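You operate a simulated robot arm through the tools that you are given. There is no shell and no other tool. Be economical: measure what you need, move in short steps, check, and stop when the job is done.

You run a simulated two-armed robot. Do the job below in one go: nothing can be reset, and whatever is moved stays where it is left.

JOB
Put one of the dark blocks from the upper shelf of the steel rack on top of the big hub. Put the round insert on the top of the wooden bench away on the top of the press side table. Fetch the wire brush and set it on the front of the black bench. Stack the ring insert marked "30 mm" from the top of the wooden bench on top of the ring insert marked "29 mm". Open the blue cupboard door. Any order will do.

The check looks at the end state, three seconds after you hand in, the way a careful person would. Anything else that was tipped, shoved, dropped, spilled or broken makes it a failure.

ROBOT AND FRAMES
Two 7-joint arms with two-finger grippers on one trunk, on a base that drives. Base frame: it is fixed to the floor where the robot stands at the start and does not move with it; the origin is under the middle of the robot, x ahead of it, y to its left, z up. Units: m, degrees, N and s.
The left shoulder is at the start at [0.044, 0.171, 1.373], the right one opposite. With the tool pointing down near the work surface each hand reaches from about 0.1 to 0.62 m from the robot's upright axis, wherever it stands, measured 20 degrees to its own side. Places, roughly: big hub (6x6x7 cm) [0.7, 2.2, 0.9]; blue cupboard door [1.2, 7.5, 0.3]; dark block (4x4x4 cm) [0.5, -0.1, 1.2]; front of the black bench (88x13 cm) [-4.06, 4.98, 0.88]; ring insert [-4.25, 3.75, 1]; round insert [-4.25, 3.5, 1]; top of the press side table [-2.8, -0.3, 0.8]; wire brush (9x4x8 cm) [-4.1, 3.7, 0.9]. Payload 2.69 kg a hand.
The TCP of each hand is the grasp point between the finger pads, 0.02 m short of the fingertips. In the tool frame z runs along the fingers and y along their closing line. Largest opening 0.1 m; the body of the gripper starts 0.063 m behind the TCP.
Orientation is told as [roll, pitch, yaw] about the base's x, y, z axes, in that order, counted from this pose: with the fingers straight down and closing along the base's y, the tool's x points along the base's -x, its y along +y and its z along -z.

CONTROLS
- The arms move only by the tool nudge_tool. It takes "left_series", "right_series" or both (then of equal length, played together; a hand with none holds still); each is text: rows parted by semicolons, each of 7 numbers parted by spaces: the shift along the tool's x, y, z in m, then the turn, a rotation vector about the tool's x, y, z in degrees, then the opening, from 0 (shut) to 1 (fully open). In form: dx dy dz rx ry rz fingers; .... A call has 1 to 12 rows; each row shifts and turns the commanded pose from where the row before left it, along the tool's axes as they then stand. Rows are played at 5 a second. More than 0.05 m and 8.6 degrees between two rows, or a gripper value outside its range, and nothing of the call is played. A pose out of reach is approached as far as the arm can. The call stops where the force on the tool passes 40 N (or 10 N more than at its start, if that is more) or the arm is blocked; 0.2 s more then pass. The fingers move at their own pace (about 0.108 m/s each) and stop on an object; they squeeze with about 36 N. The grip force told is the motor's: it shows also when the fingers shut on nothing. Time passes only in rows, and 0.2 s behind the last, so rows that do not move let the fingers close. The reply holds the time, the measured pose of the TCP, the force on the tool along the base axes, the opening and the grip force, in the units named above and with some noise, with the torque about the TCP (base axes, N m) and any sound that the robot's microphone picked up, and new pictures: "show" is both (left out), scene, wrist or none (wrist: the cameras of the hands that moved).
- Cameras (640 x 400 px; columns grow to the right, rows downward): "scene" is now at [0.1773, -0.0097, 1.3331]; the picture's right is [-0.15, -0.99, 0.00], its down [0.12, -0.02, -0.99] and it looks along [0.98, -0.15, 0.12] (base axes); focal length 214 px, centre (320, 200). "left" rides on the left gripper at [0.07, 0.019, -0.099] in its tool frame; the picture's right is [-0.26, 0.97, 0.00], its down [-0.75, -0.20, -0.63] and it looks along [-0.61, -0.16, 0.78] (tool axes); focal length 230 px, centre (320, 200). "right" rides on the right gripper at [0.07, -0.018, -0.099] in its tool frame; the picture's right is [0.26, 0.97, 0.00], its down [-0.75, 0.20, -0.63] and it looks along [-0.61, 0.16, 0.78] (tool axes); focal length 230 px, centre (320, 200). There is no depth. A picture from a camera that has moved, and an enlarged one, comes with that camera's place and axes in the base frame and with its lens.
- slide_trunk(by): slides the trunk up (or, below 0, down) by that many m; the arms and the scene camera ride with it, the base frame stays. It gives what a move gives, with no picture.
- steer(legs): drives the robot by 1 to 6 legs, each [ahead, turn to the left] in m and degrees, along the robot's own axes; the way and the turn of a leg run together, so that a leg with both is an arc; at most 1.5 m and 180 degrees a leg. The arms and the cameras ride along, it lands a little off, and it stops where it bumps. It gives what a move gives, and a new picture of the scene camera.
- aim_head(pan, tilt): turns the head with the scene camera to pan (to the left, within 60 degrees either way) and tilt (down, from -29 to 69), counted from straight ahead of the robot. It gives what a move gives, and a new picture of the scene camera.
- zoom(camera, box): a new picture of the part [left, top, right, bottom] of that camera's present view, enlarged. No time passes.
- close_job(): hands the job in; it is judged then, once.

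Go step by step. Nothing tells you exact positions but the pictures and the camera data: compare them with the known pose of the tool, close in by small moves and look again before you grip or let go. The budget is 165 turns and 260 pictures, counting those below and the enlarged ones. Unless the task says otherwise, let go and move clear before handing in.

The tools are called after "Request:" as a command line: name --argument value ..., lists and objects as JSON in quotes. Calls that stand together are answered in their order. nudge_tool: Moves the arms, as the interface text tells. Its arguments: {"type":"object","properties":{"left_series":{"type":"string"},"right_series":{"type":"string"},"show":{"type":"string","enum":["both","scene","wrist","none"]}},"required":[]} The other tools are called the same way: slide_trunk (by) slides the trunk up or down; steer (legs) drives the base; aim_head (pan, tilt) turns the head that bears the scene camera; zoom (camera, box) takes an enlarged picture of a part of a camera's view; close_job () hands the job in.

At the start:

```text
time: 0.0
left_ee_pos: [0.2847, 0.0952, 1.5145]
left_orientation: [0.0, 0.1, 0.2]
left_ft_force: [0.0, -0.9, -0.5]
left_wrist_torque: [-0.01, -0.02, -0.04]
left_width: 0.0998
left_grip_force: 0.0
right_ee_pos: [0.2702, -0.1354, 1.0016]
right_orientation: [0.3, 0.0, 0.1]
right_ft_force: [-0.1, -0.8, 0.1]
right_wrist_torque: [-0.02, 0.04, -0.02]
right_width: 0.0998
right_grip_force: 0.0
trunk travel left (down, up): [-0.6, 0.09]
robot x, y, heading: [-0.0022, 0.0011, -0.1]
head pan, tilt: [-8.9, -7.7]
```

scene: 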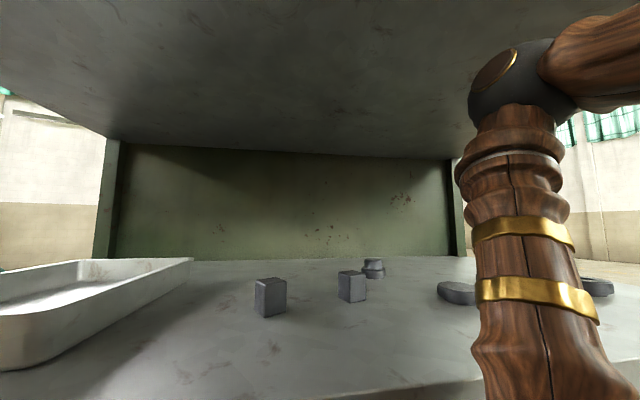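
right: 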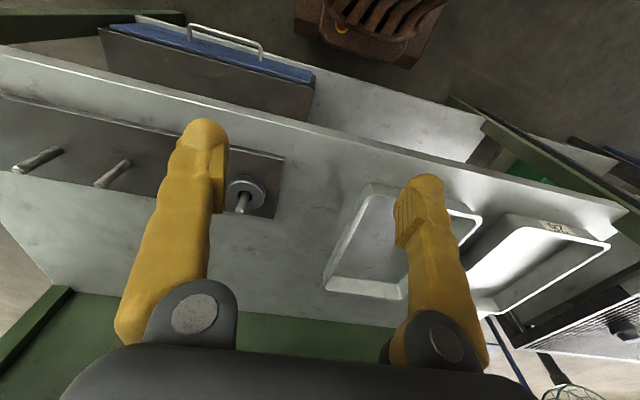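
left: 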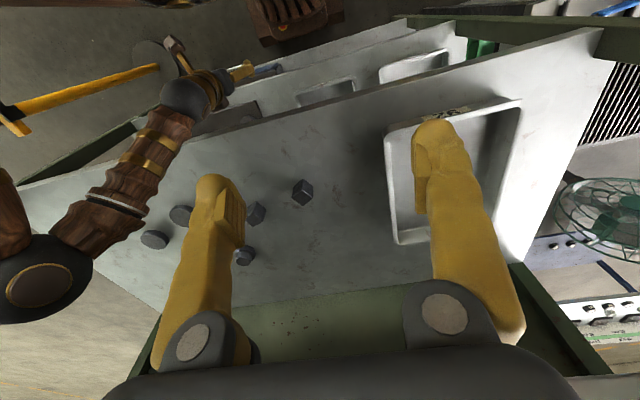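

I see two dark cuboid blocks on the upper shelf, at about (0.48, 0.01, 1.24) and (0.51, -0.11, 1.24) by triangulation. I'll check the left block's orientation before reaching in with the left hand.

Request:
zoom --camera "left" --box '[140, 140, 400, 300]'

Request:
aim_head --pan 0 --tilt 25

```text
2.46 times, centred on (270, 220) of left
camera zoom: at [0.2136, 0.1106, 1.6142], right [0.26, 0.97, 0.0], down [0.75, -0.2, 0.63], along [0.61, -0.16, -0.78], focal length 566 px, centre (443, 151)
```

zoom: 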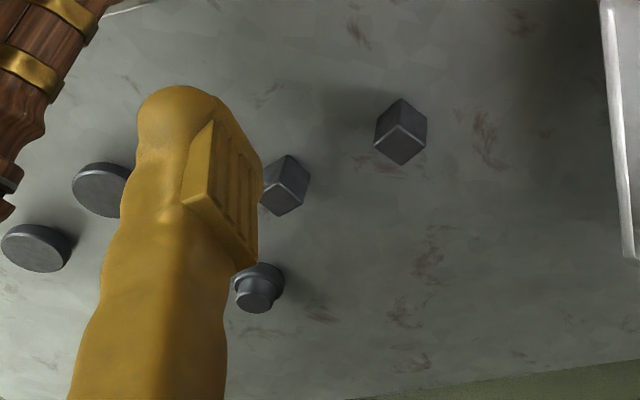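

```text
time: 1.0
left_ee_pos: [0.2603, 0.0951, 1.518]
left_orientation: [0.1, -0.8, 0.2]
left_ft_force: [0.0, -0.2, -0.9]
left_wrist_torque: [0.0, 0.05, 0.01]
left_width: 0.0999
left_grip_force: 0.0
right_ee_pos: [0.2574, -0.1348, 1.007]
right_orientation: [0.5, -1.1, 0.0]
right_ft_force: [0.6, -0.1, -0.1]
right_wrist_torque: [0.02, 0.02, 0.02]
right_width: 0.0998
right_grip_force: 0.0
trunk travel left (down, up): [-0.6, 0.09]
robot x, y, heading: [-0.0005, 0.003, 0.2]
head pan, tilt: [0.0, 25.0]
camera scene: at [0.1847, 0.0036, 1.2806], right [0.0, -1.0, 0.0], down [-0.44, 0.0, -0.9], along [0.9, 0.0, -0.44], focal length 214 px, centre (320, 200)
```

scene: 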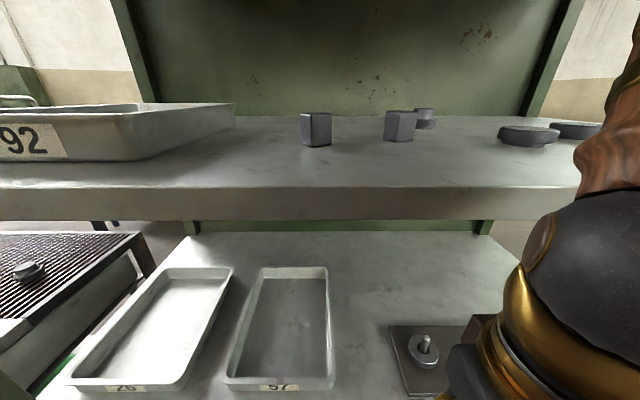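

The shelf top is at z≈1.22 with its front edge at x≈0.33. I'll zoom in on the blocks to get their yaw.

Request:
zoom --camera "scene" --box '[270, 80, 470, 170]'

Request:
nudge_tool --left_series "0 0 0 0 0 0 1; 0 0 0.03 0 0 0 1; 0 0 0.04 0 0 0 1; 0 0 0.04 0 0 0 1; 0 0 0.04 0 -5 0 1" --show "wrist"

```text
3.20 times, centred on (370, 125) of scene
camera zoom: at [0.1847, 0.0036, 1.2806], right [0.0, -1.0, 0.0], down [-0.44, 0.0, -0.9], along [0.9, 0.0, -0.44], focal length 686 px, centre (160, 440)
```

zoom: 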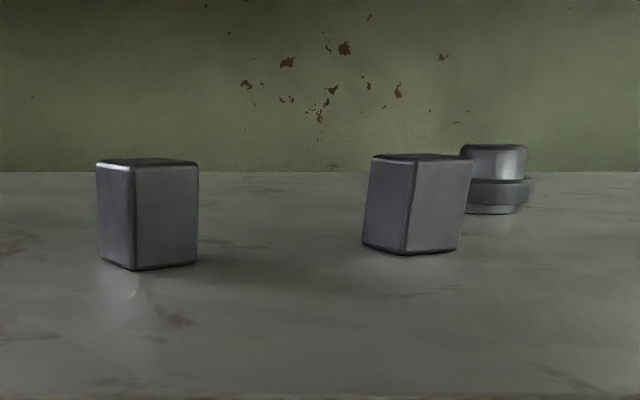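

```text
time: 2.2
left_ee_pos: [0.2609, 0.0937, 1.3648]
left_orientation: [0.1, -5.3, 0.2]
left_ft_force: [0.4, -0.5, 0.0]
left_wrist_torque: [0.02, 0.0, 0.01]
left_width: 0.1
left_grip_force: 0.1
right_ee_pos: [0.2534, -0.1351, 1.0067]
right_orientation: [0.5, -1.3, 0.0]
right_ft_force: [-0.5, 0.2, 0.4]
right_wrist_torque: [0.0, -0.04, 0.01]
right_width: 0.0998
right_grip_force: 0.1
trunk travel left (down, up): [-0.6, 0.09]
robot x, y, heading: [-0.0004, -0.0005, -0.3]
head pan, tilt: [0.0, 25.0]
camera left: at [0.1823, 0.1103, 1.4579], right [0.25, 0.97, 0.02], down [0.69, -0.2, 0.69], along [0.68, -0.16, -0.72], focal length 230 px, centre (320, 200)
```

left: 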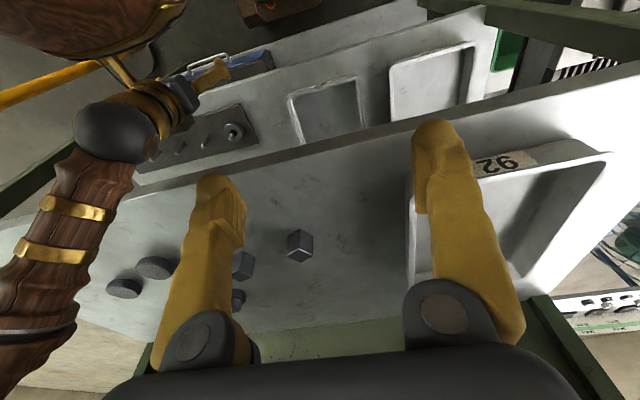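

Block 2 is yawed about 15°, which suits the right hand coming from the right. I'll back off a little, then raise the right hand in front of the shelf.

Request:
steer --legs '[[-0.15, 0]]'

Request:
nudge_tool --left_series "0 0.04 -0.03 0 0 0 1; 0 0.04 0 0 0 0 1; 0 0.04 0 0 0 0 1; 0 0 0 0 0 0 1; 0 0 0 0 0 0 1; 0 0 0 0 0 0 1; 0 0 0 0 0 0 1; 0 0 0 0 0 0 1;0 0 0 0 0 0 1" --right_series "0 -0.02 -0.045 0 0 0 1; 0 0 -0.045 0 0 0 1; 0 0 -0.045 0 0 0 1; 0 0 -0.045 0 0 0 1; 0 0 -0.045 0 0 0 1; 0 0 -0.045 0 -6 0 1; 0 0 -0.03 0 -6 0 1; 0 0 -0.03 0 -6 0 1; 0 0 -0.03 0 -6 0 1" --show "both"

```text
time: 3.6
left_ee_pos: [0.1192, 0.0929, 1.3643]
left_orientation: [0.1, -4.9, 0.0]
left_ft_force: [0.6, 0.1, 0.2]
left_wrist_torque: [-0.02, 0.1, 0.0]
left_width: 0.1
left_grip_force: 0.0
right_ee_pos: [0.1089, -0.1364, 1.0041]
right_orientation: [0.4, -0.8, -0.2]
right_ft_force: [1.6, 0.1, 0.5]
right_wrist_torque: [0.01, 0.08, 0.0]
right_width: 0.0999
right_grip_force: 0.0
trunk travel left (down, up): [-0.6, 0.09]
robot x, y, heading: [-0.1532, 0.0023, -0.0]
head pan, tilt: [0.0, 25.0]
camera scene: at [0.0375, 0.0031, 1.2797], right [0.0, -1.0, 0.0], down [-0.44, 0.0, -0.9], along [0.9, 0.0, -0.44], focal length 214 px, centre (320, 200)
```

scene: 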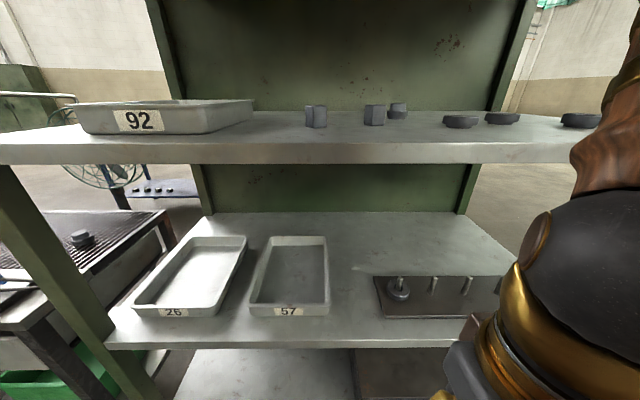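

```text
time: 5.5
left_ee_pos: [0.0661, 0.2129, 1.3905]
left_orientation: [0.4, -3.3, 0.0]
left_ft_force: [-0.3, 0.0, 1.2]
left_wrist_torque: [0.03, -0.02, -0.01]
left_width: 0.1
left_grip_force: 0.1
right_ee_pos: [0.1035, -0.1403, 1.3642]
right_orientation: [0.0, -26.0, 1.1]
right_ft_force: [173.6, -58.5, -44.3]
right_wrist_torque: [4.61, 6.05, 10.06]
right_width: 0.0999
right_grip_force: 0.1
right hand out of reach, approached as far as the arm can: row 2, 3, 5, 6, 7, 8, 9
trunk travel left (down, up): [-0.6, 0.09]
robot x, y, heading: [-0.1553, 0.0039, -0.1]
head pan, tilt: [0.0, 25.0]
stopped in row 9 (right hand): the force on the tool passed its limit at 100 N (the readings are from after the stop); the commanded pose is now the measured one
camera scene: at [0.029, 0.0025, 1.281], right [0.0, -1.0, 0.0], down [-0.44, 0.0, -0.9], along [0.9, 0.0, -0.44], focal length 214 px, centre (320, 200)
camera right: at [-0.0018, -0.162, 1.4212], right [-0.25, 0.96, -0.11], down [0.39, 0.21, 0.9], along [0.88, 0.18, -0.43], focal length 230 px, centre (320, 200)
camera left: at [-0.0108, 0.2294, 1.4864], right [0.26, 0.97, 0.02], down [0.71, -0.21, 0.67], along [0.65, -0.16, -0.74], focal length 230 px, centre (320, 200)
```

scene: 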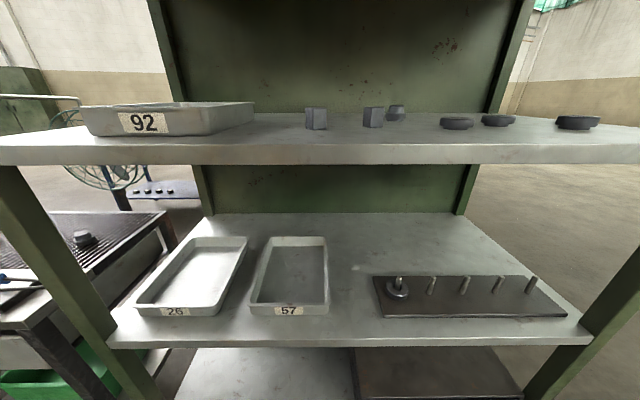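
right: 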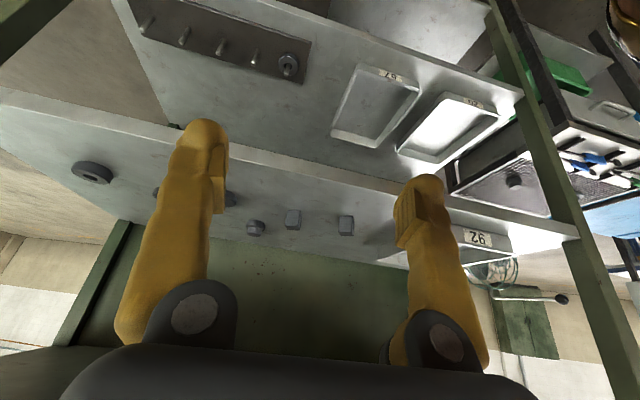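
left: 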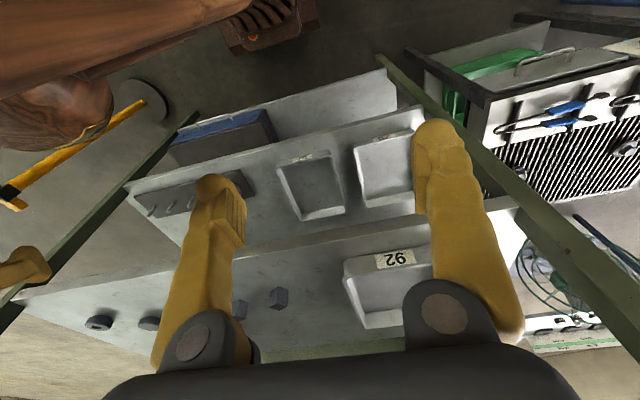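

The right hand pushed against the robot's own body, since the force was along +x. I'll move it forward and clear, tilting as it goes.

Request:
nudge_tool --right_series "-0.036 0 0.018 0 0 0 1; -0.036 0 0.018 0 -6 0 1; -0.03 0 0.018 0 -6 0 1; -0.02 0 0.01 0 -6 0 1; 0 0 0 0 0 0 1" --show "scene"

```text
time: 6.7
left_ee_pos: [0.0688, 0.2132, 1.3907]
left_orientation: [0.4, -3.1, 0.0]
left_ft_force: [-0.2, 0.0, 0.3]
left_wrist_torque: [0.01, 0.03, 0.0]
left_width: 0.1001
left_grip_force: 0.2
right_ee_pos: [0.2228, -0.143, 1.3542]
right_orientation: [-0.3, -41.2, 0.3]
right_ft_force: [0.2, 0.1, -0.3]
right_wrist_torque: [-0.01, -0.03, -0.01]
right_width: 0.1003
right_grip_force: 0.1
trunk travel left (down, up): [-0.6, 0.09]
robot x, y, heading: [-0.1524, 0.0007, -0.2]
head pan, tilt: [0.0, 25.0]
camera scene: at [0.0309, 0.0031, 1.2807], right [0.0, -1.0, 0.0], down [-0.44, 0.0, -0.9], along [0.9, 0.0, -0.44], focal length 214 px, centre (320, 200)
```

scene: 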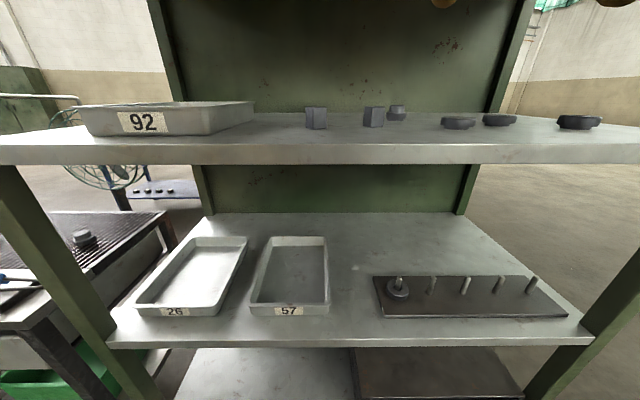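

It is clear. Now I'll yaw the right hand 15° and move it to a point short of block 2.

Request:
nudge_tool --right_series "0 0 0 -5 0 -5.6 1; 0 0 0 -5 0 -5.6 1; -0.0163 -0.0083 0.0366 0 0 0 1; -0.0163 -0.0083 0.0366 0 0 0 1; -0.0163 -0.0083 0.0366 0 0 0 1; -0.0163 -0.0083 0.0366 0 0 0 1; -0.0163 -0.0083 0.0366 0 0 0 1; 0 0 0 0 0 0 1; 0 0 0 0 0 0 1"

```text
time: 8.7
left_ee_pos: [0.0692, 0.2134, 1.39]
left_orientation: [0.4, -3.2, 0.0]
left_ft_force: [0.8, -0.1, 0.5]
left_wrist_torque: [0.0, 0.04, -0.03]
left_width: 0.1002
left_grip_force: 0.1
right_ee_pos: [0.4115, -0.135, 1.2834]
right_orientation: [-0.3, -42.1, 15.4]
right_ft_force: [0.5, 0.3, 0.3]
right_wrist_torque: [0.0, -0.01, -0.01]
right_width: 0.1
right_grip_force: 0.0
trunk travel left (down, up): [-0.6, 0.09]
robot x, y, heading: [-0.1529, 0.0016, -0.2]
head pan, tilt: [0.0, 25.0]
camera scene: at [0.0317, 0.0032, 1.2806], right [0.0, -1.0, 0.0], down [-0.44, 0.0, -0.9], along [0.9, 0.0, -0.44], focal length 214 px, centre (320, 200)
camera right: at [0.3019, -0.1836, 1.3084], right [-0.44, 0.88, -0.18], down [0.08, 0.23, 0.97], along [0.9, 0.41, -0.17], focal length 230 px, centre (320, 200)
```

scene: 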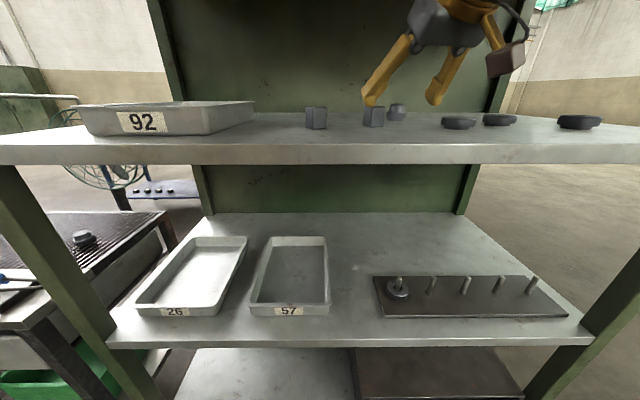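
right: 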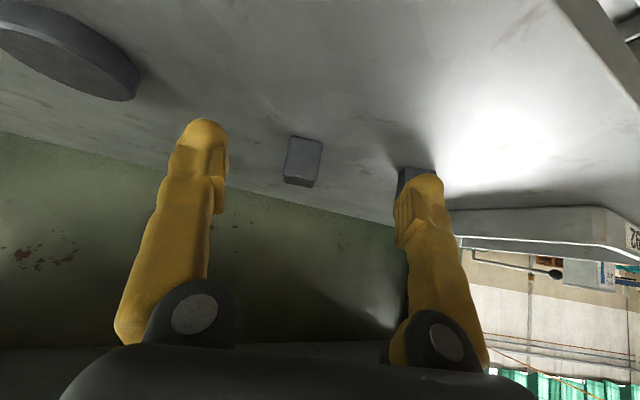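

The block is centred between the fingers, about 9 cm ahead. I'll go in and check before closing.

Request:
nudge_tool --right_series "-0.015 -0.001 0.028 0 0 0 1; -0.015 -0.001 0.028 0 0 0 1; -0.011 -0.001 0.02 0 0 0 1; 0 0 0 0 0 0 1; 0 0 0 0 0 0 1"

```text
time: 9.9
left_ee_pos: [0.0684, 0.2124, 1.3904]
left_orientation: [0.4, -3.3, 0.0]
left_ft_force: [-0.2, -0.6, -0.4]
left_wrist_torque: [-0.02, 0.01, -0.02]
left_width: 0.1002
left_grip_force: 0.0
right_ee_pos: [0.4912, -0.1185, 1.2521]
right_orientation: [-0.2, -41.9, 15.0]
right_ft_force: [-0.8, -0.1, 0.0]
right_wrist_torque: [-0.01, -0.01, -0.01]
right_width: 0.0998
right_grip_force: 0.0
trunk travel left (down, up): [-0.6, 0.09]
robot x, y, heading: [-0.1504, -0.0034, -0.1]
head pan, tilt: [0.0, 25.0]
camera scene: at [0.0313, 0.0029, 1.2807], right [0.0, -1.0, 0.0], down [-0.44, 0.0, -0.9], along [0.9, 0.0, -0.44], focal length 214 px, centre (320, 200)
camera right: at [0.3816, -0.1683, 1.2785], right [-0.43, 0.88, -0.17], down [0.08, 0.23, 0.97], along [0.9, 0.41, -0.17], focal length 230 px, centre (320, 200)
```

scene: 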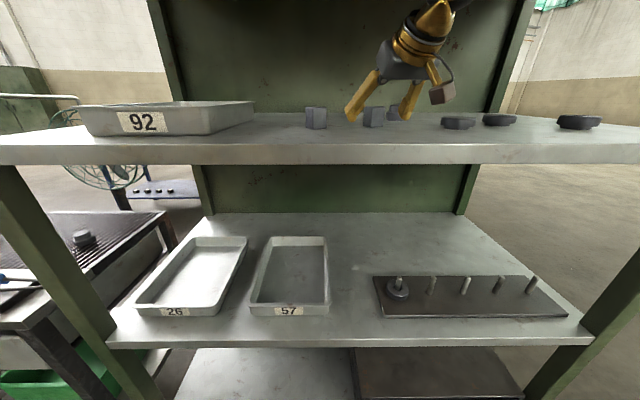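
right: 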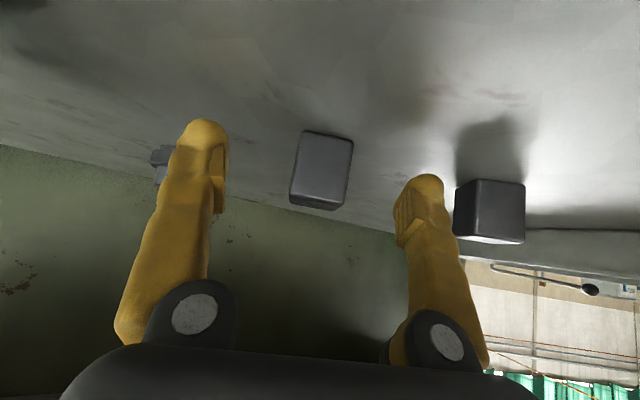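

The block's front face sits at about the TCP and is aligned with the fingers. I'll advance 1.8 cm and close.

Request:
nudge_tool --right_series "-0.0134 0 0.012 0 0 0 1; 0 0 0 0 0 0 1; 0 0 0 0 0 0 0.3; 0 0 0 0 0 0 0.2; 0 0 0 0 0 0 0.2; 0 0 0 0 0 0 0.2" --show "wrist"

```text
time: 11.3
left_ee_pos: [0.0676, 0.2129, 1.3906]
left_orientation: [0.3, -3.1, 0.0]
left_ft_force: [0.9, 0.4, -0.1]
left_wrist_torque: [0.03, -0.02, 0.03]
left_width: 0.1
left_grip_force: 0.1
right_ee_pos: [0.5079, -0.1143, 1.2536]
right_orientation: [-0.2, -42.0, 14.9]
right_ft_force: [1.5, 0.1, 1.5]
right_wrist_torque: [-0.06, -0.05, 0.05]
right_width: 0.0309
right_grip_force: 36.1
trunk travel left (down, up): [-0.6, 0.09]
robot x, y, heading: [-0.1524, 0.0004, -0.1]
head pan, tilt: [0.0, 25.0]
camera right: at [0.3986, -0.1635, 1.2781], right [-0.43, 0.88, -0.17], down [0.08, 0.23, 0.97], along [0.9, 0.41, -0.17], focal length 230 px, centre (320, 200)
```

right: 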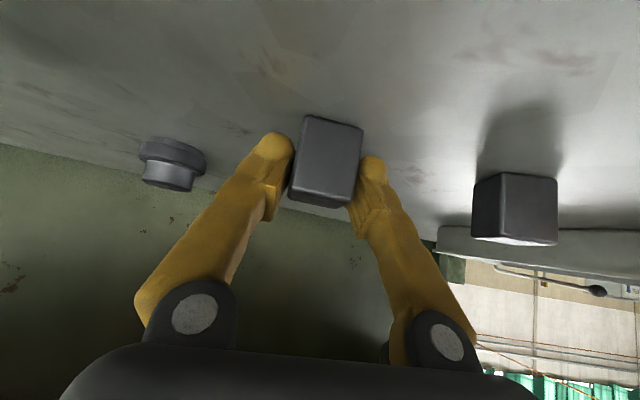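

The block is gripped, with the fingers stopped at 31 mm. I'll lift it a little and back the robot out of the rack.

Request:
nudge_tool --right_series "-0.0167 0 -0.0186 0 0 0 0.2; -0.0167 0 -0.0186 0 0 0 0.2; -0.0067 0 -0.0074 0 0 0 0.2; 0 0 0 0 0 0 0.2" --show "none"

Request:
steer --legs '[[-0.5, 0]]'

Request:
aim_head --pan 55 --tilt 20

```text
time: 12.3
left_ee_pos: [0.0684, 0.2131, 1.3904]
left_orientation: [0.3, -3.2, -0.1]
left_ft_force: [-0.3, -0.8, 0.7]
left_wrist_torque: [0.01, -0.02, -0.03]
left_width: 0.0998
left_grip_force: 0.0
right_ee_pos: [0.5063, -0.1136, 1.3128]
right_orientation: [-0.1, -42.1, 15.1]
right_ft_force: [0.1, -0.9, -0.9]
right_wrist_torque: [0.01, 0.03, 0.03]
right_width: 0.02
right_grip_force: 0.0
trunk travel left (down, up): [-0.6, 0.09]
robot x, y, heading: [-0.1538, -0.0015, -0.2]
head pan, tilt: [0.0, 25.0]
```

```text
time: 15.2
left_ee_pos: [-0.4268, 0.2146, 1.3905]
left_orientation: [0.3, -3.2, 0.1]
left_ft_force: [-0.2, 0.5, -0.5]
left_wrist_torque: [0.05, -0.01, -0.03]
left_width: 0.0999
left_grip_force: 0.0
right_ee_pos: [0.0113, -0.111, 1.3124]
right_orientation: [-0.1, -42.1, 15.3]
right_ft_force: [0.1, -0.5, 0.7]
right_wrist_torque: [0.0, 0.0, -0.03]
right_width: 0.0199
right_grip_force: 0.0
trunk travel left (down, up): [-0.6, 0.09]
robot x, y, heading: [-0.6463, 0.0054, -0.0]
head pan, tilt: [0.0, 25.0]
camera scene: at [-0.4626, 0.005, 1.2808], right [0.0, -1.0, 0.0], down [-0.44, 0.0, -0.9], along [0.9, 0.0, -0.44], focal length 214 px, centre (320, 200)
```

scene: 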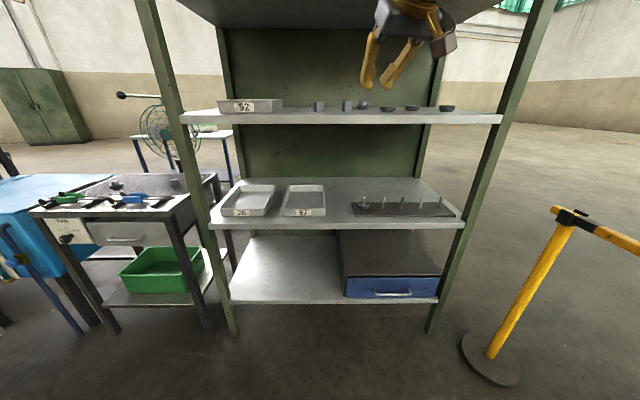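

```text
time: 16.5
left_ee_pos: [-0.4464, 0.216, 1.3848]
left_orientation: [0.6, -0.9, 0.1]
left_ft_force: [0.0, 1.0, -0.1]
left_wrist_torque: [0.01, 0.0, 0.0]
left_width: 0.1
left_grip_force: 0.2
right_ee_pos: [-0.0077, -0.1128, 1.3221]
right_orientation: [-0.4, -42.9, 15.2]
right_ft_force: [-0.5, -0.3, -0.1]
right_wrist_torque: [0.03, 0.01, -0.06]
right_width: 0.0201
right_grip_force: 0.0
trunk travel left (down, up): [-0.6, 0.09]
robot x, y, heading: [-0.6446, 0.0019, -0.1]
head pan, tilt: [55.0, 20.0]
camera scene: at [-0.5012, 0.0815, 1.2895], right [0.82, -0.58, -0.01], down [-0.21, -0.28, -0.94], along [0.54, 0.77, -0.35], focal length 214 px, centre (320, 200)
```

scene: 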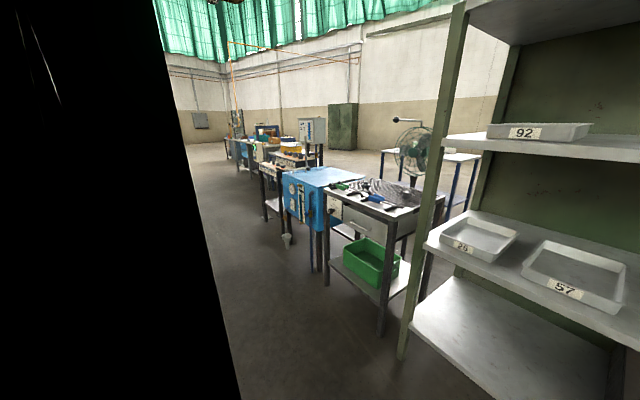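

The block slipped out on the lift: the fingers read 20 mm with no force, and two blocks are still on the shelf. I gripped too near its top, so I'll drive back in and look again.

Request:
aim_head --pan 0 --tilt 20

Request:
nudge_tool --right_series "0 0 0 0 0 0 1; 0 0 0 0 0 0 1; 0.03 0 -0.03 0 0 0 1;0.03 0 -0.03 0 0 0 1" --show "wrist"

Request:
steer --legs '[[0.45, 0]]'

Request:
zoom --camera "right" --box '[0, 0, 640, 400]'

```text
time: 17.7
left_ee_pos: [-0.4452, 0.2163, 1.3845]
left_orientation: [0.5, -0.9, 0.1]
left_ft_force: [0.2, 0.6, 0.6]
left_wrist_torque: [-0.02, -0.03, 0.03]
left_width: 0.1001
left_grip_force: 0.0
right_ee_pos: [-0.0065, -0.1127, 1.3225]
right_orientation: [-0.4, -42.9, 15.1]
right_ft_force: [0.4, 0.1, 0.2]
right_wrist_torque: [0.03, 0.05, 0.02]
right_width: 0.0198
right_grip_force: 0.1
trunk travel left (down, up): [-0.6, 0.09]
robot x, y, heading: [-0.6466, -0.0, -0.0]
head pan, tilt: [0.0, 20.0]
camera scene: at [-0.461, 0.005, 1.2888], right [0.0, -1.0, 0.0], down [-0.36, 0.0, -0.93], along [0.93, 0.0, -0.36], focal length 214 px, centre (320, 200)
```

scene: 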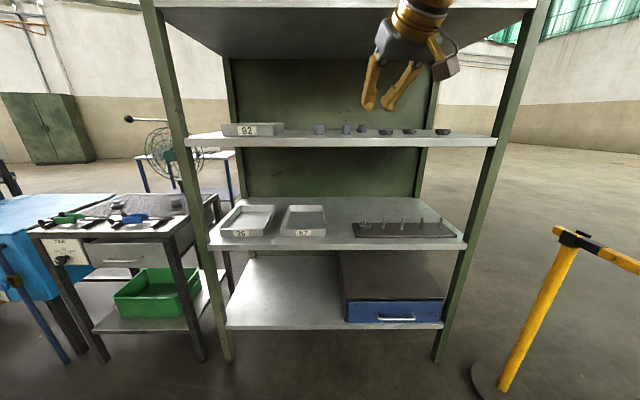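

```text
time: 18.7
left_ee_pos: [-0.4477, 0.2154, 1.3842]
left_orientation: [0.6, -1.0, 0.1]
left_ft_force: [0.1, -0.4, -0.2]
left_wrist_torque: [0.0, 0.0, -0.02]
left_width: 0.1001
left_grip_force: 0.0
right_ee_pos: [-0.0916, -0.135, 1.3267]
right_orientation: [-0.6, -43.0, 15.4]
right_ft_force: [-0.8, -0.1, 0.1]
right_wrist_torque: [-0.01, -0.04, -0.04]
right_width: 0.1
right_grip_force: 0.0
trunk travel left (down, up): [-0.6, 0.09]
robot x, y, heading: [-0.6427, 0.0024, -0.0]
head pan, tilt: [0.0, 20.0]
camera right: at [-0.2006, -0.1835, 1.3489], right [-0.43, 0.88, -0.18], down [0.06, 0.23, 0.97], along [0.9, 0.41, -0.15], focal length 230 px, centre (320, 200)
```

right: 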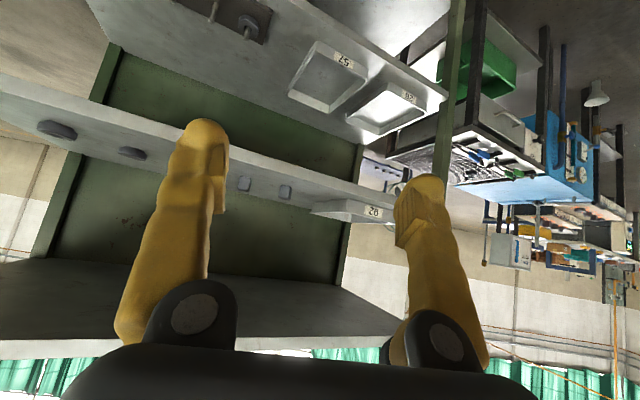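

```text
time: 21.4
left_ee_pos: [0.0002, 0.215, 1.3838]
left_orientation: [0.4, -0.9, 0.2]
left_ft_force: [0.2, 0.0, -0.1]
left_wrist_torque: [0.01, -0.02, 0.02]
left_width: 0.0998
left_grip_force: 0.2
right_ee_pos: [0.3562, -0.1347, 1.3242]
right_orientation: [-0.5, -42.8, 15.4]
right_ft_force: [-0.3, 0.2, -0.6]
right_wrist_torque: [-0.03, 0.03, 0.01]
right_width: 0.1001
right_grip_force: 0.1
trunk travel left (down, up): [-0.6, 0.09]
robot x, y, heading: [-0.1998, 0.0062, -0.3]
head pan, tilt: [0.0, 20.0]
camera scene: at [-0.0149, 0.0043, 1.2887], right [0.0, -1.0, 0.0], down [-0.36, 0.0, -0.93], along [0.93, 0.0, -0.36], focal length 214 px, centre (320, 200)
```

scene: 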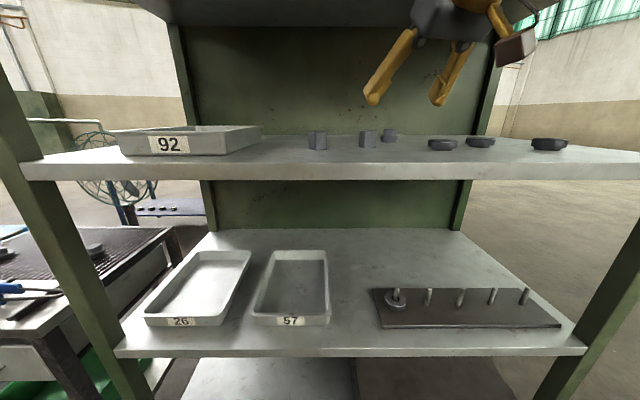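

```text
1.00 times, centred on (320, 200) of right (not enlarged: the box is as wide or as high as the picture)
camera zoom: at [0.2469, -0.1839, 1.3482], right [-0.43, 0.88, -0.18], down [0.06, 0.23, 0.97], along [0.9, 0.41, -0.16], focal length 230 px, centre (320, 200)
```

zoom: 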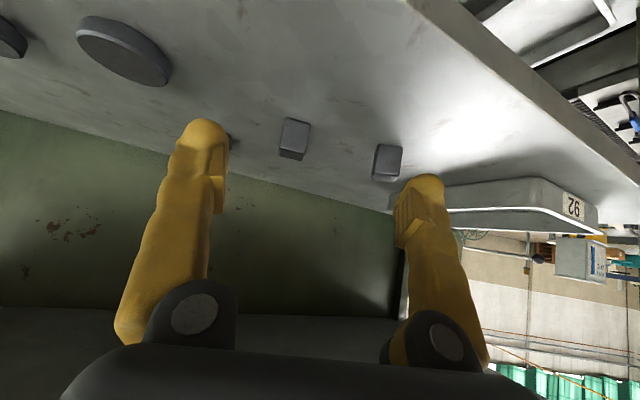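

The block is still at about (0.51, -0.114), upright and unturned. I'll approach again with the grip lower, at z≈1.245.

Request:
nudge_tool --right_series "-0.0094 -0.0067 0.0339 0 0 0 1; -0.0094 -0.0067 0.0339 0 0 0 1; -0.0094 -0.0067 0.0339 0 0 0 1; -0.0159 0 0.03 0 0 0 1; -0.0159 0 0.03 0 0 0 1; 0 0 0 0 0 0 1; 0 0 0 0 0 0 1" --show "wrist"

```text
time: 23.0
left_ee_pos: [-0.0192, 0.216, 1.3778]
left_orientation: [0.7, 1.5, 0.1]
left_ft_force: [0.1, -0.1, 0.0]
left_wrist_torque: [0.0, 0.02, -0.02]
left_width: 0.1
left_grip_force: 0.0
right_ee_pos: [0.4939, -0.1166, 1.2582]
right_orientation: [-0.8, -43.7, 15.4]
right_ft_force: [0.4, -0.2, -0.1]
right_wrist_torque: [0.01, -0.01, 0.03]
right_width: 0.1001
right_grip_force: 0.0
trunk travel left (down, up): [-0.6, 0.09]
robot x, y, heading: [-0.1984, 0.0032, -0.1]
head pan, tilt: [0.0, 20.0]
camera right: at [0.3837, -0.1647, 1.2805], right [-0.43, 0.88, -0.19], down [0.05, 0.23, 0.97], along [0.9, 0.41, -0.14], focal length 230 px, centre (320, 200)
```

right: 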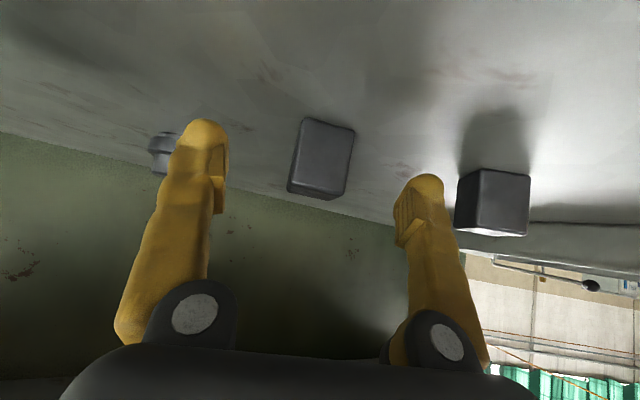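

I'm still 1.5 cm high and 1.6 cm short. I'll move the rest of the way along the tool axis and close fully.

Request:
nudge_tool --right_series "-0.002 -0.001 0.012 0 0 0 1; -0.001 -0.001 0.012 0 0 0 1; 0 0 0 0 0 0 1; 0 0 0 0 0 0 1; 0 0 0 0 0 0 0; 0 0 0 0 0 0 0; 0 0 0 0 0 0 0; 0 0 0 0 0 0 0" --show "wrist"

```text
time: 23.7
left_ee_pos: [-0.0467, 0.2168, 1.3731]
left_orientation: [0.8, 3.7, 0.3]
left_ft_force: [-0.2, 0.1, 0.1]
left_wrist_torque: [0.0, -0.08, 0.02]
left_width: 0.1002
left_grip_force: 0.2
right_ee_pos: [0.4882, -0.1138, 1.2583]
right_orientation: [-1.3, -44.8, 15.8]
right_ft_force: [-1.2, -0.1, -0.8]
right_wrist_torque: [-0.03, -0.07, -0.02]
right_width: 0.1
right_grip_force: 0.1
trunk travel left (down, up): [-0.6, 0.09]
robot x, y, heading: [-0.2018, 0.0022, -0.2]
head pan, tilt: [0.0, 20.0]
stopped in row 3 (right hand): the arm was blocked; the commanded pose is now the measured one
camera right: at [0.3777, -0.1626, 1.2782], right [-0.42, 0.88, -0.2], down [0.03, 0.23, 0.97], along [0.91, 0.4, -0.12], focal length 230 px, centre (320, 200)
```

right: 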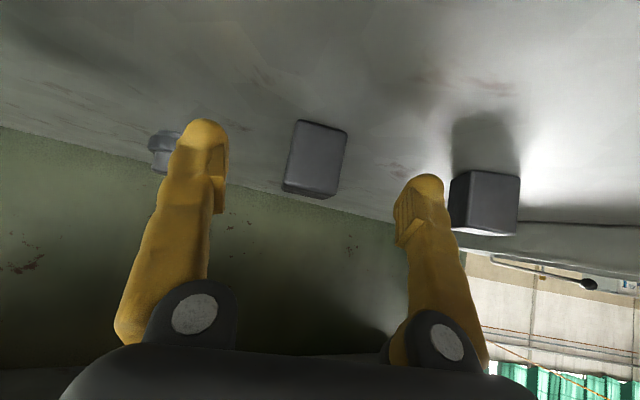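

The right arm reports blocked with no force at the tool, and the left hand drifts when I move the right. I'll look around for contact.

Request:
aim_head --pan 0 --tilt -20

Request:
zoom --camera "left" --box '[0, 0, 640, 400]'

Request:
aim_head --pan -50 --tilt 10

```text
time: 24.8
left_ee_pos: [-0.0429, 0.2175, 1.3733]
left_orientation: [0.8, 3.7, 0.2]
left_ft_force: [0.1, 1.0, 0.3]
left_wrist_torque: [-0.03, 0.01, -0.01]
left_width: 0.0999
left_grip_force: 0.0
right_ee_pos: [0.4915, -0.1148, 1.2556]
right_orientation: [-1.1, -44.5, 15.6]
right_ft_force: [-0.2, -0.8, 1.1]
right_wrist_torque: [0.04, 0.01, -0.01]
right_width: 0.1001
right_grip_force: 0.1
trunk travel left (down, up): [-0.6, 0.09]
robot x, y, heading: [-0.1948, 0.0051, -0.2]
head pan, tilt: [0.0, -20.0]
camera scene: at [-0.0321, 0.0045, 1.3507], right [0.0, -1.0, 0.0], down [0.33, 0.0, -0.95], along [0.95, 0.0, 0.33], focal length 214 px, centre (320, 200)
```

scene: 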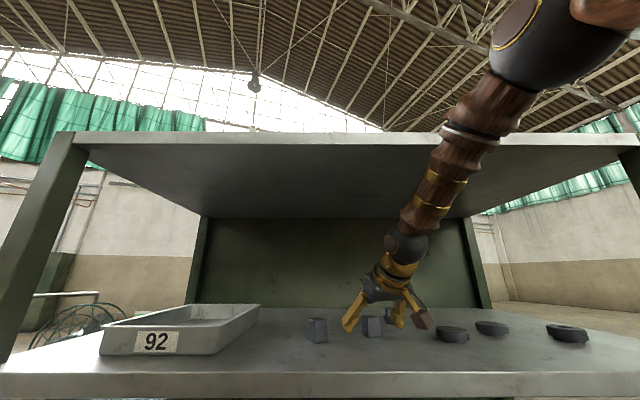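

```text
1.00 times, centred on (320, 200) of left (not enlarged: the box is as wide or as high as the picture)
camera zoom: at [-0.1064, 0.2322, 1.4773], right [0.25, 0.97, 0.0], down [0.79, -0.21, 0.58], along [0.56, -0.15, -0.82], focal length 230 px, centre (320, 200)
```

zoom: 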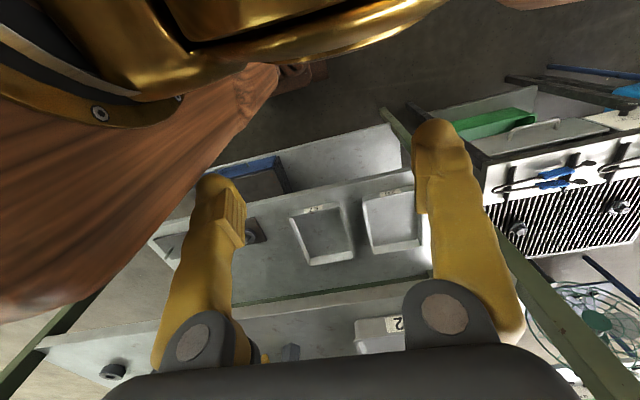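

```text
time: 26.0
left_ee_pos: [-0.0406, 0.2165, 1.3719]
left_orientation: [0.8, 3.7, 0.2]
left_ft_force: [0.8, 1.3, -0.1]
left_wrist_torque: [-0.01, -0.02, -0.01]
left_width: 0.0999
left_grip_force: 0.0
right_ee_pos: [0.4934, -0.1142, 1.2559]
right_orientation: [-1.1, -44.6, 15.5]
right_ft_force: [-0.4, -0.9, -0.9]
right_wrist_torque: [-0.04, 0.05, 0.02]
right_width: 0.1001
right_grip_force: 0.0
trunk travel left (down, up): [-0.6, 0.09]
robot x, y, heading: [-0.201, 0.0005, -0.2]
head pan, tilt: [-50.0, 10.0]
camera scene: at [-0.0483, -0.0668, 1.3057], right [-0.77, -0.64, 0.01], down [-0.13, 0.13, -0.98], along [0.63, -0.75, -0.18], focal length 214 px, centre (320, 200)
```

scene: 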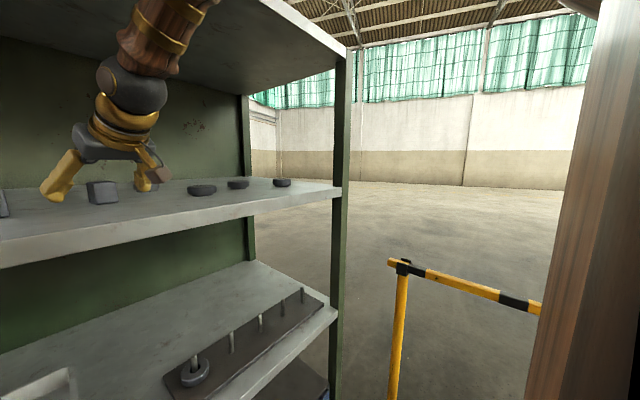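

The right forearm is touching the front edge of the shelf above, at z≈1.6. I'll back out, lower the trunk so the arm comes in flatter, and raise the hand again.

Request:
steer --legs '[[-0.4, 0]]'

Request:
slide_trunk --by -0.28

Request:
aim_head --pan -15 --tilt 0

```text
time: 28.5
left_ee_pos: [-0.4477, 0.2168, 1.3736]
left_orientation: [0.8, 3.8, 0.5]
left_ft_force: [-1.0, 0.1, -0.4]
left_wrist_torque: [0.02, 0.02, 0.06]
left_width: 0.0998
left_grip_force: 0.0
right_ee_pos: [0.0883, -0.1124, 1.2548]
right_orientation: [-1.1, -44.6, 15.8]
right_ft_force: [0.0, 0.7, -0.5]
right_wrist_torque: [0.0, 0.02, -0.01]
right_width: 0.1001
right_grip_force: 0.1
trunk travel left (down, up): [-0.6, 0.09]
robot x, y, heading: [-0.6065, 0.0054, 0.1]
head pan, tilt: [-50.0, 10.0]
camera scene: at [-0.4532, -0.0665, 1.3057], right [-0.76, -0.65, 0.01], down [-0.13, 0.13, -0.98], along [0.63, -0.75, -0.18], focal length 214 px, centre (320, 200)
```

scene: 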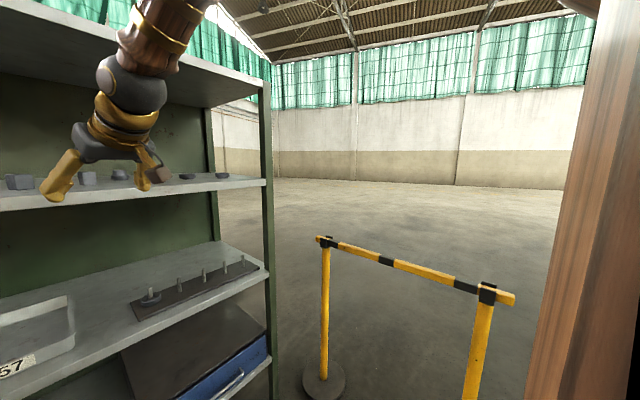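

```text
time: 31.3
left_ee_pos: [-0.467, 0.2159, 1.0928]
left_orientation: [0.3, 5.5, 0.7]
left_ft_force: [3.4, 2.8, -0.7]
left_wrist_torque: [0.1, -0.02, 0.12]
left_width: 0.0977
left_grip_force: 0.0
right_ee_pos: [0.0685, -0.1133, 0.9857]
right_orientation: [-1.5, -45.5, 16.0]
right_ft_force: [-0.5, -0.8, -0.6]
right_wrist_torque: [0.02, 0.0, -0.03]
right_width: 0.1
right_grip_force: 0.1
trunk travel left (down, up): [-0.32, 0.37]
robot x, y, heading: [-0.607, 0.0027, 0.3]
head pan, tilt: [-50.0, 10.0]
```

```text
time: 32.3
left_ee_pos: [-0.4655, 0.2155, 1.093]
left_orientation: [0.4, 5.5, 0.8]
left_ft_force: [2.5, 2.2, 0.6]
left_wrist_torque: [0.11, -0.02, 0.14]
left_width: 0.0978
left_grip_force: 0.1
right_ee_pos: [0.0683, -0.1131, 0.9854]
right_orientation: [-1.5, -45.4, 16.0]
right_ft_force: [-0.9, 0.5, -0.2]
right_wrist_torque: [0.0, 0.01, 0.0]
right_width: 0.1001
right_grip_force: 0.1
trunk travel left (down, up): [-0.32, 0.37]
robot x, y, heading: [-0.603, 0.0061, -0.1]
head pan, tilt: [-15.0, 0.0]
camera scene: at [-0.4301, -0.0186, 1.0412], right [-0.26, -0.97, 0.0], down [-0.02, 0.0, -1.0], along [0.97, -0.26, -0.02], focal length 214 px, centre (320, 200)
```

scene: 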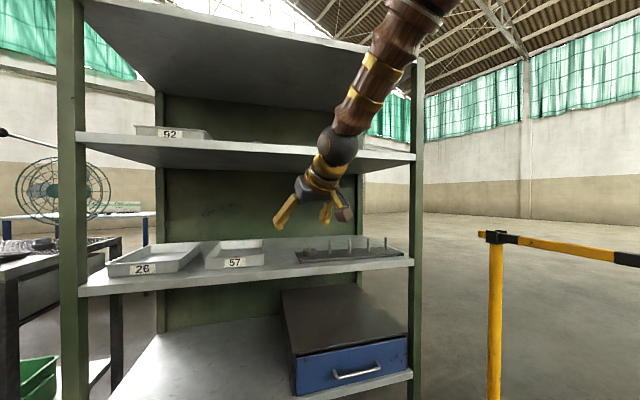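

I'll raise the right hand in front of the rack with a flatter tilt, and pull the left hand clear of the body.

Request:
nudge_tool --right_series "-0.033 0 -0.033 0 0 0 1; -0.033 0 -0.033 0 0 0 1; -0.033 0 -0.033 0 0 0 1; -0.033 0 -0.033 0 0 0 1; -0.033 0 -0.033 0 0 0 1; -0.033 0 -0.033 0 0 0 1; 0 0 0 0 -6 0 1; 0 0 0 0 -5 0 1; 0 0 0 0 0 0 1" --left_series "-0.03 0.01 0 0 0 0 1; -0.03 0.01 0 0 0 0 1; -0.03 0.01 0 0 0 0 1; 0 0 0 0 0 0 1; 0 0 0 0 0 0 1; 0 0 0 0 0 0 1; 0 0 0 0 0 0 1; 0 0 0 0 0 0 1; 0 0 0 0 0 0 1" --show "scene"

```text
time: 34.3
left_ee_pos: [-0.3787, 0.2488, 1.0893]
left_orientation: [0.9, 3.4, 0.5]
left_ft_force: [-0.4, 0.0, -1.2]
left_wrist_torque: [-0.02, 0.0, -0.01]
left_width: 0.1
left_grip_force: 0.0
right_ee_pos: [0.0661, -0.1084, 1.2665]
right_orientation: [-1.8, -56.5, 16.6]
right_ft_force: [0.6, 0.2, -0.8]
right_wrist_torque: [-0.02, 0.0, 0.02]
right_width: 0.0998
right_grip_force: 0.1
trunk travel left (down, up): [-0.32, 0.37]
robot x, y, heading: [-0.6046, 0.001, 0.1]
head pan, tilt: [-15.0, 0.0]
camera scene: at [-0.4301, -0.0186, 1.0412], right [-0.26, -0.97, 0.0], down [-0.02, 0.0, -1.0], along [0.97, -0.26, -0.02], focal length 214 px, centre (320, 200)
```

scene: 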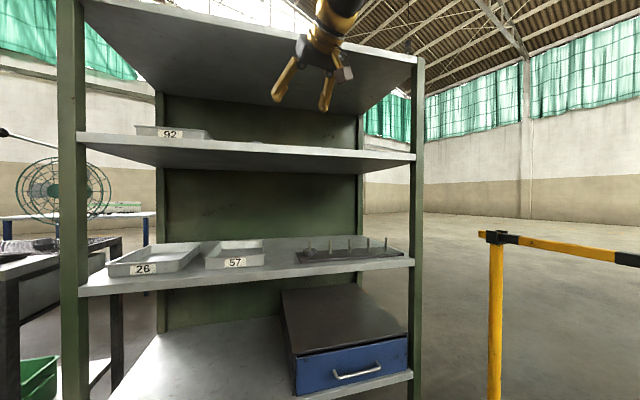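

The right hand is at z 1.267, tilted 56°. I'll drive in 0.35 m and look at arm clearance.

Request:
steer --legs '[[0.34, 0]]'

Request:
aim_head --pan -20 --tilt -29

Request:
zoom --camera "right" --box '[0, 0, 640, 400]'

```text
time: 36.6
left_ee_pos: [-0.0316, 0.2468, 1.0891]
left_orientation: [1.0, 3.4, 0.0]
left_ft_force: [-0.2, -0.4, 0.2]
left_wrist_torque: [0.01, 0.04, -0.02]
left_width: 0.1001
left_grip_force: 0.1
right_ee_pos: [0.4124, -0.1138, 1.2654]
right_orientation: [-1.8, -56.4, 16.1]
right_ft_force: [0.8, 0.1, -0.5]
right_wrist_torque: [-0.03, 0.02, -0.01]
right_width: 0.1001
right_grip_force: 0.0
trunk travel left (down, up): [-0.32, 0.37]
robot x, y, heading: [-0.2595, 0.004, -0.2]
head pan, tilt: [-15.0, 0.0]
camera scene: at [-0.085, -0.0197, 1.041], right [-0.26, -0.96, 0.0], down [-0.02, 0.0, -1.0], along [0.96, -0.26, -0.02], focal length 214 px, centre (320, 200)
```

scene: 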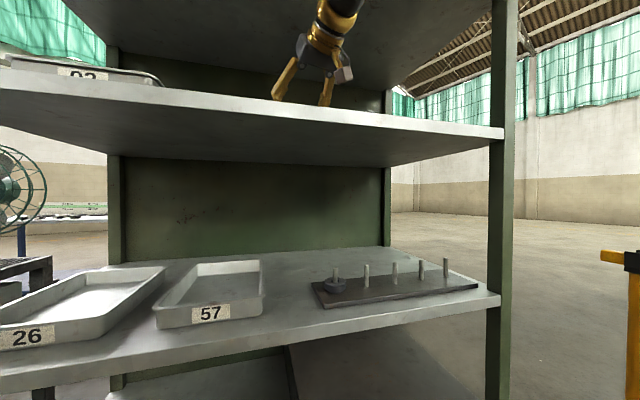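

```text
time: 37.5
left_ee_pos: [-0.0486, 0.2472, 1.0836]
left_orientation: [0.8, 5.3, 0.1]
left_ft_force: [-0.6, -0.3, 0.3]
left_wrist_torque: [-0.01, 0.0, 0.0]
left_width: 0.0998
left_grip_force: 0.1
right_ee_pos: [0.3921, -0.113, 1.2764]
right_orientation: [-2.3, -57.3, 16.6]
right_ft_force: [-0.8, 0.5, -0.7]
right_wrist_torque: [-0.02, 0.02, 0.01]
right_width: 0.1001
right_grip_force: 0.0
trunk travel left (down, up): [-0.32, 0.37]
robot x, y, heading: [-0.2603, -0.0009, -0.4]
head pan, tilt: [-20.0, -28.6]
camera scene: at [-0.1086, -0.0192, 1.0816], right [-0.35, -0.94, 0.01], down [0.43, -0.17, -0.89], along [0.83, -0.3, 0.46], focal length 214 px, centre (320, 200)
```

scene: 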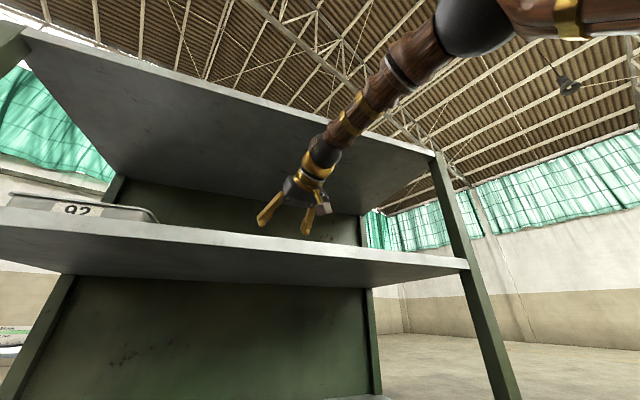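

```text
1.00 times, centred on (320, 200) of right (not enlarged: the box is as wide or as high as the picture)
camera zoom: at [0.279, -0.1618, 1.27], right [-0.38, 0.9, -0.24], down [-0.18, 0.18, 0.97], along [0.91, 0.41, 0.09], focal length 230 px, centre (320, 200)
```

zoom: 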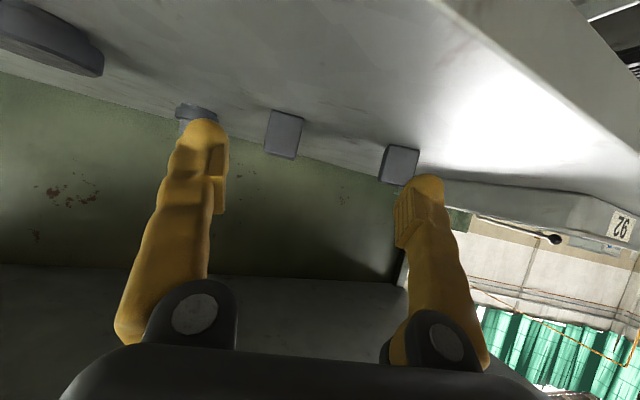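

The forearm is now well under the upper shelf edge. I'll line up laterally and go forward in stages.

Request:
nudge_tool --right_series "-0.0099 -0.0165 0.0293 0 0 0 1; -0.0099 -0.0165 0.0293 0 0 0 1; -0.0065 0 0.0268 0 0 0 1; 0 0 0 0 0 0 1; 0 0 0 0 0 0 1" --show "wrist"

```text
time: 38.7
left_ee_pos: [-0.0481, 0.247, 1.0834]
left_orientation: [0.9, 5.3, 0.1]
left_ft_force: [0.2, -0.2, -0.2]
left_wrist_torque: [-0.01, 0.02, -0.01]
left_width: 0.0998
left_grip_force: 0.1
right_ee_pos: [0.4902, -0.1219, 1.2565]
right_orientation: [-2.2, -57.2, 16.4]
right_ft_force: [0.6, 0.4, 0.1]
right_wrist_torque: [0.01, 0.0, 0.0]
right_width: 0.1004
right_grip_force: 0.3
trunk travel left (down, up): [-0.32, 0.37]
robot x, y, heading: [-0.2612, 0.002, -0.2]
head pan, tilt: [-20.0, -28.6]
camera right: at [0.3776, -0.1708, 1.2509], right [-0.38, 0.9, -0.24], down [-0.17, 0.18, 0.97], along [0.91, 0.41, 0.09], focal length 230 px, centre (320, 200)
```

right: 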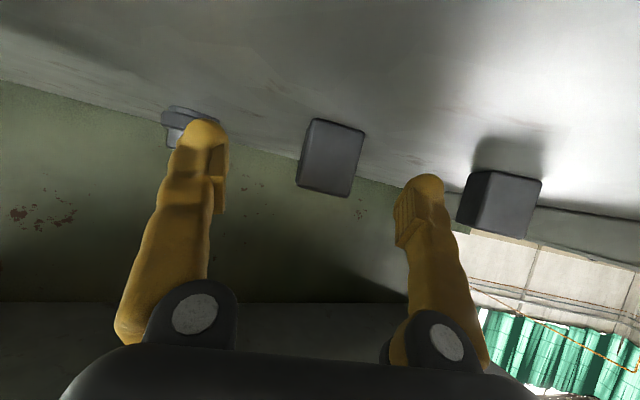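

It is well centred. A small final advance and descent, then a full close.

Request:
nudge_tool --right_series "0.0006 0.0005 0.0095 0 0 0 1; 0.0006 0 0.0095 0 0 0 1; 0 0 0 0 0 0 1; 0 0 0 0 0 0 0; 0 0 0 0 0 0 0; 0 0 0 0 0 0 0; 0 0 0 0 0 0 0; 0 0 0 0 0 0 0" --show "wrist"

```text
time: 40.5
left_ee_pos: [-0.05, 0.248, 1.084]
left_orientation: [0.9, 5.3, 0.1]
left_ft_force: [0.1, -1.4, 0.8]
left_wrist_torque: [0.0, 0.01, -0.01]
left_width: 0.1001
left_grip_force: 0.1
right_ee_pos: [0.501, -0.1189, 1.2535]
right_orientation: [-2.3, -57.2, 16.5]
right_ft_force: [0.3, 0.5, 0.4]
right_wrist_torque: [-0.02, 0.02, 0.02]
right_width: 0.0311
right_grip_force: 35.6
right hand out of reach, approached as far as the arm can: row 2
trunk travel left (down, up): [-0.32, 0.37]
robot x, y, heading: [-0.258, 0.0029, -0.2]
head pan, tilt: [-20.0, -28.6]
camera right: at [0.3878, -0.1681, 1.2472], right [-0.38, 0.9, -0.24], down [-0.18, 0.18, 0.97], along [0.91, 0.41, 0.09], focal length 230 px, centre (320, 200)
```

right: 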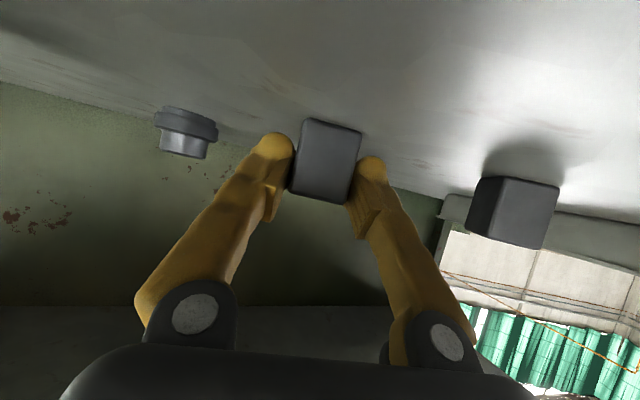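

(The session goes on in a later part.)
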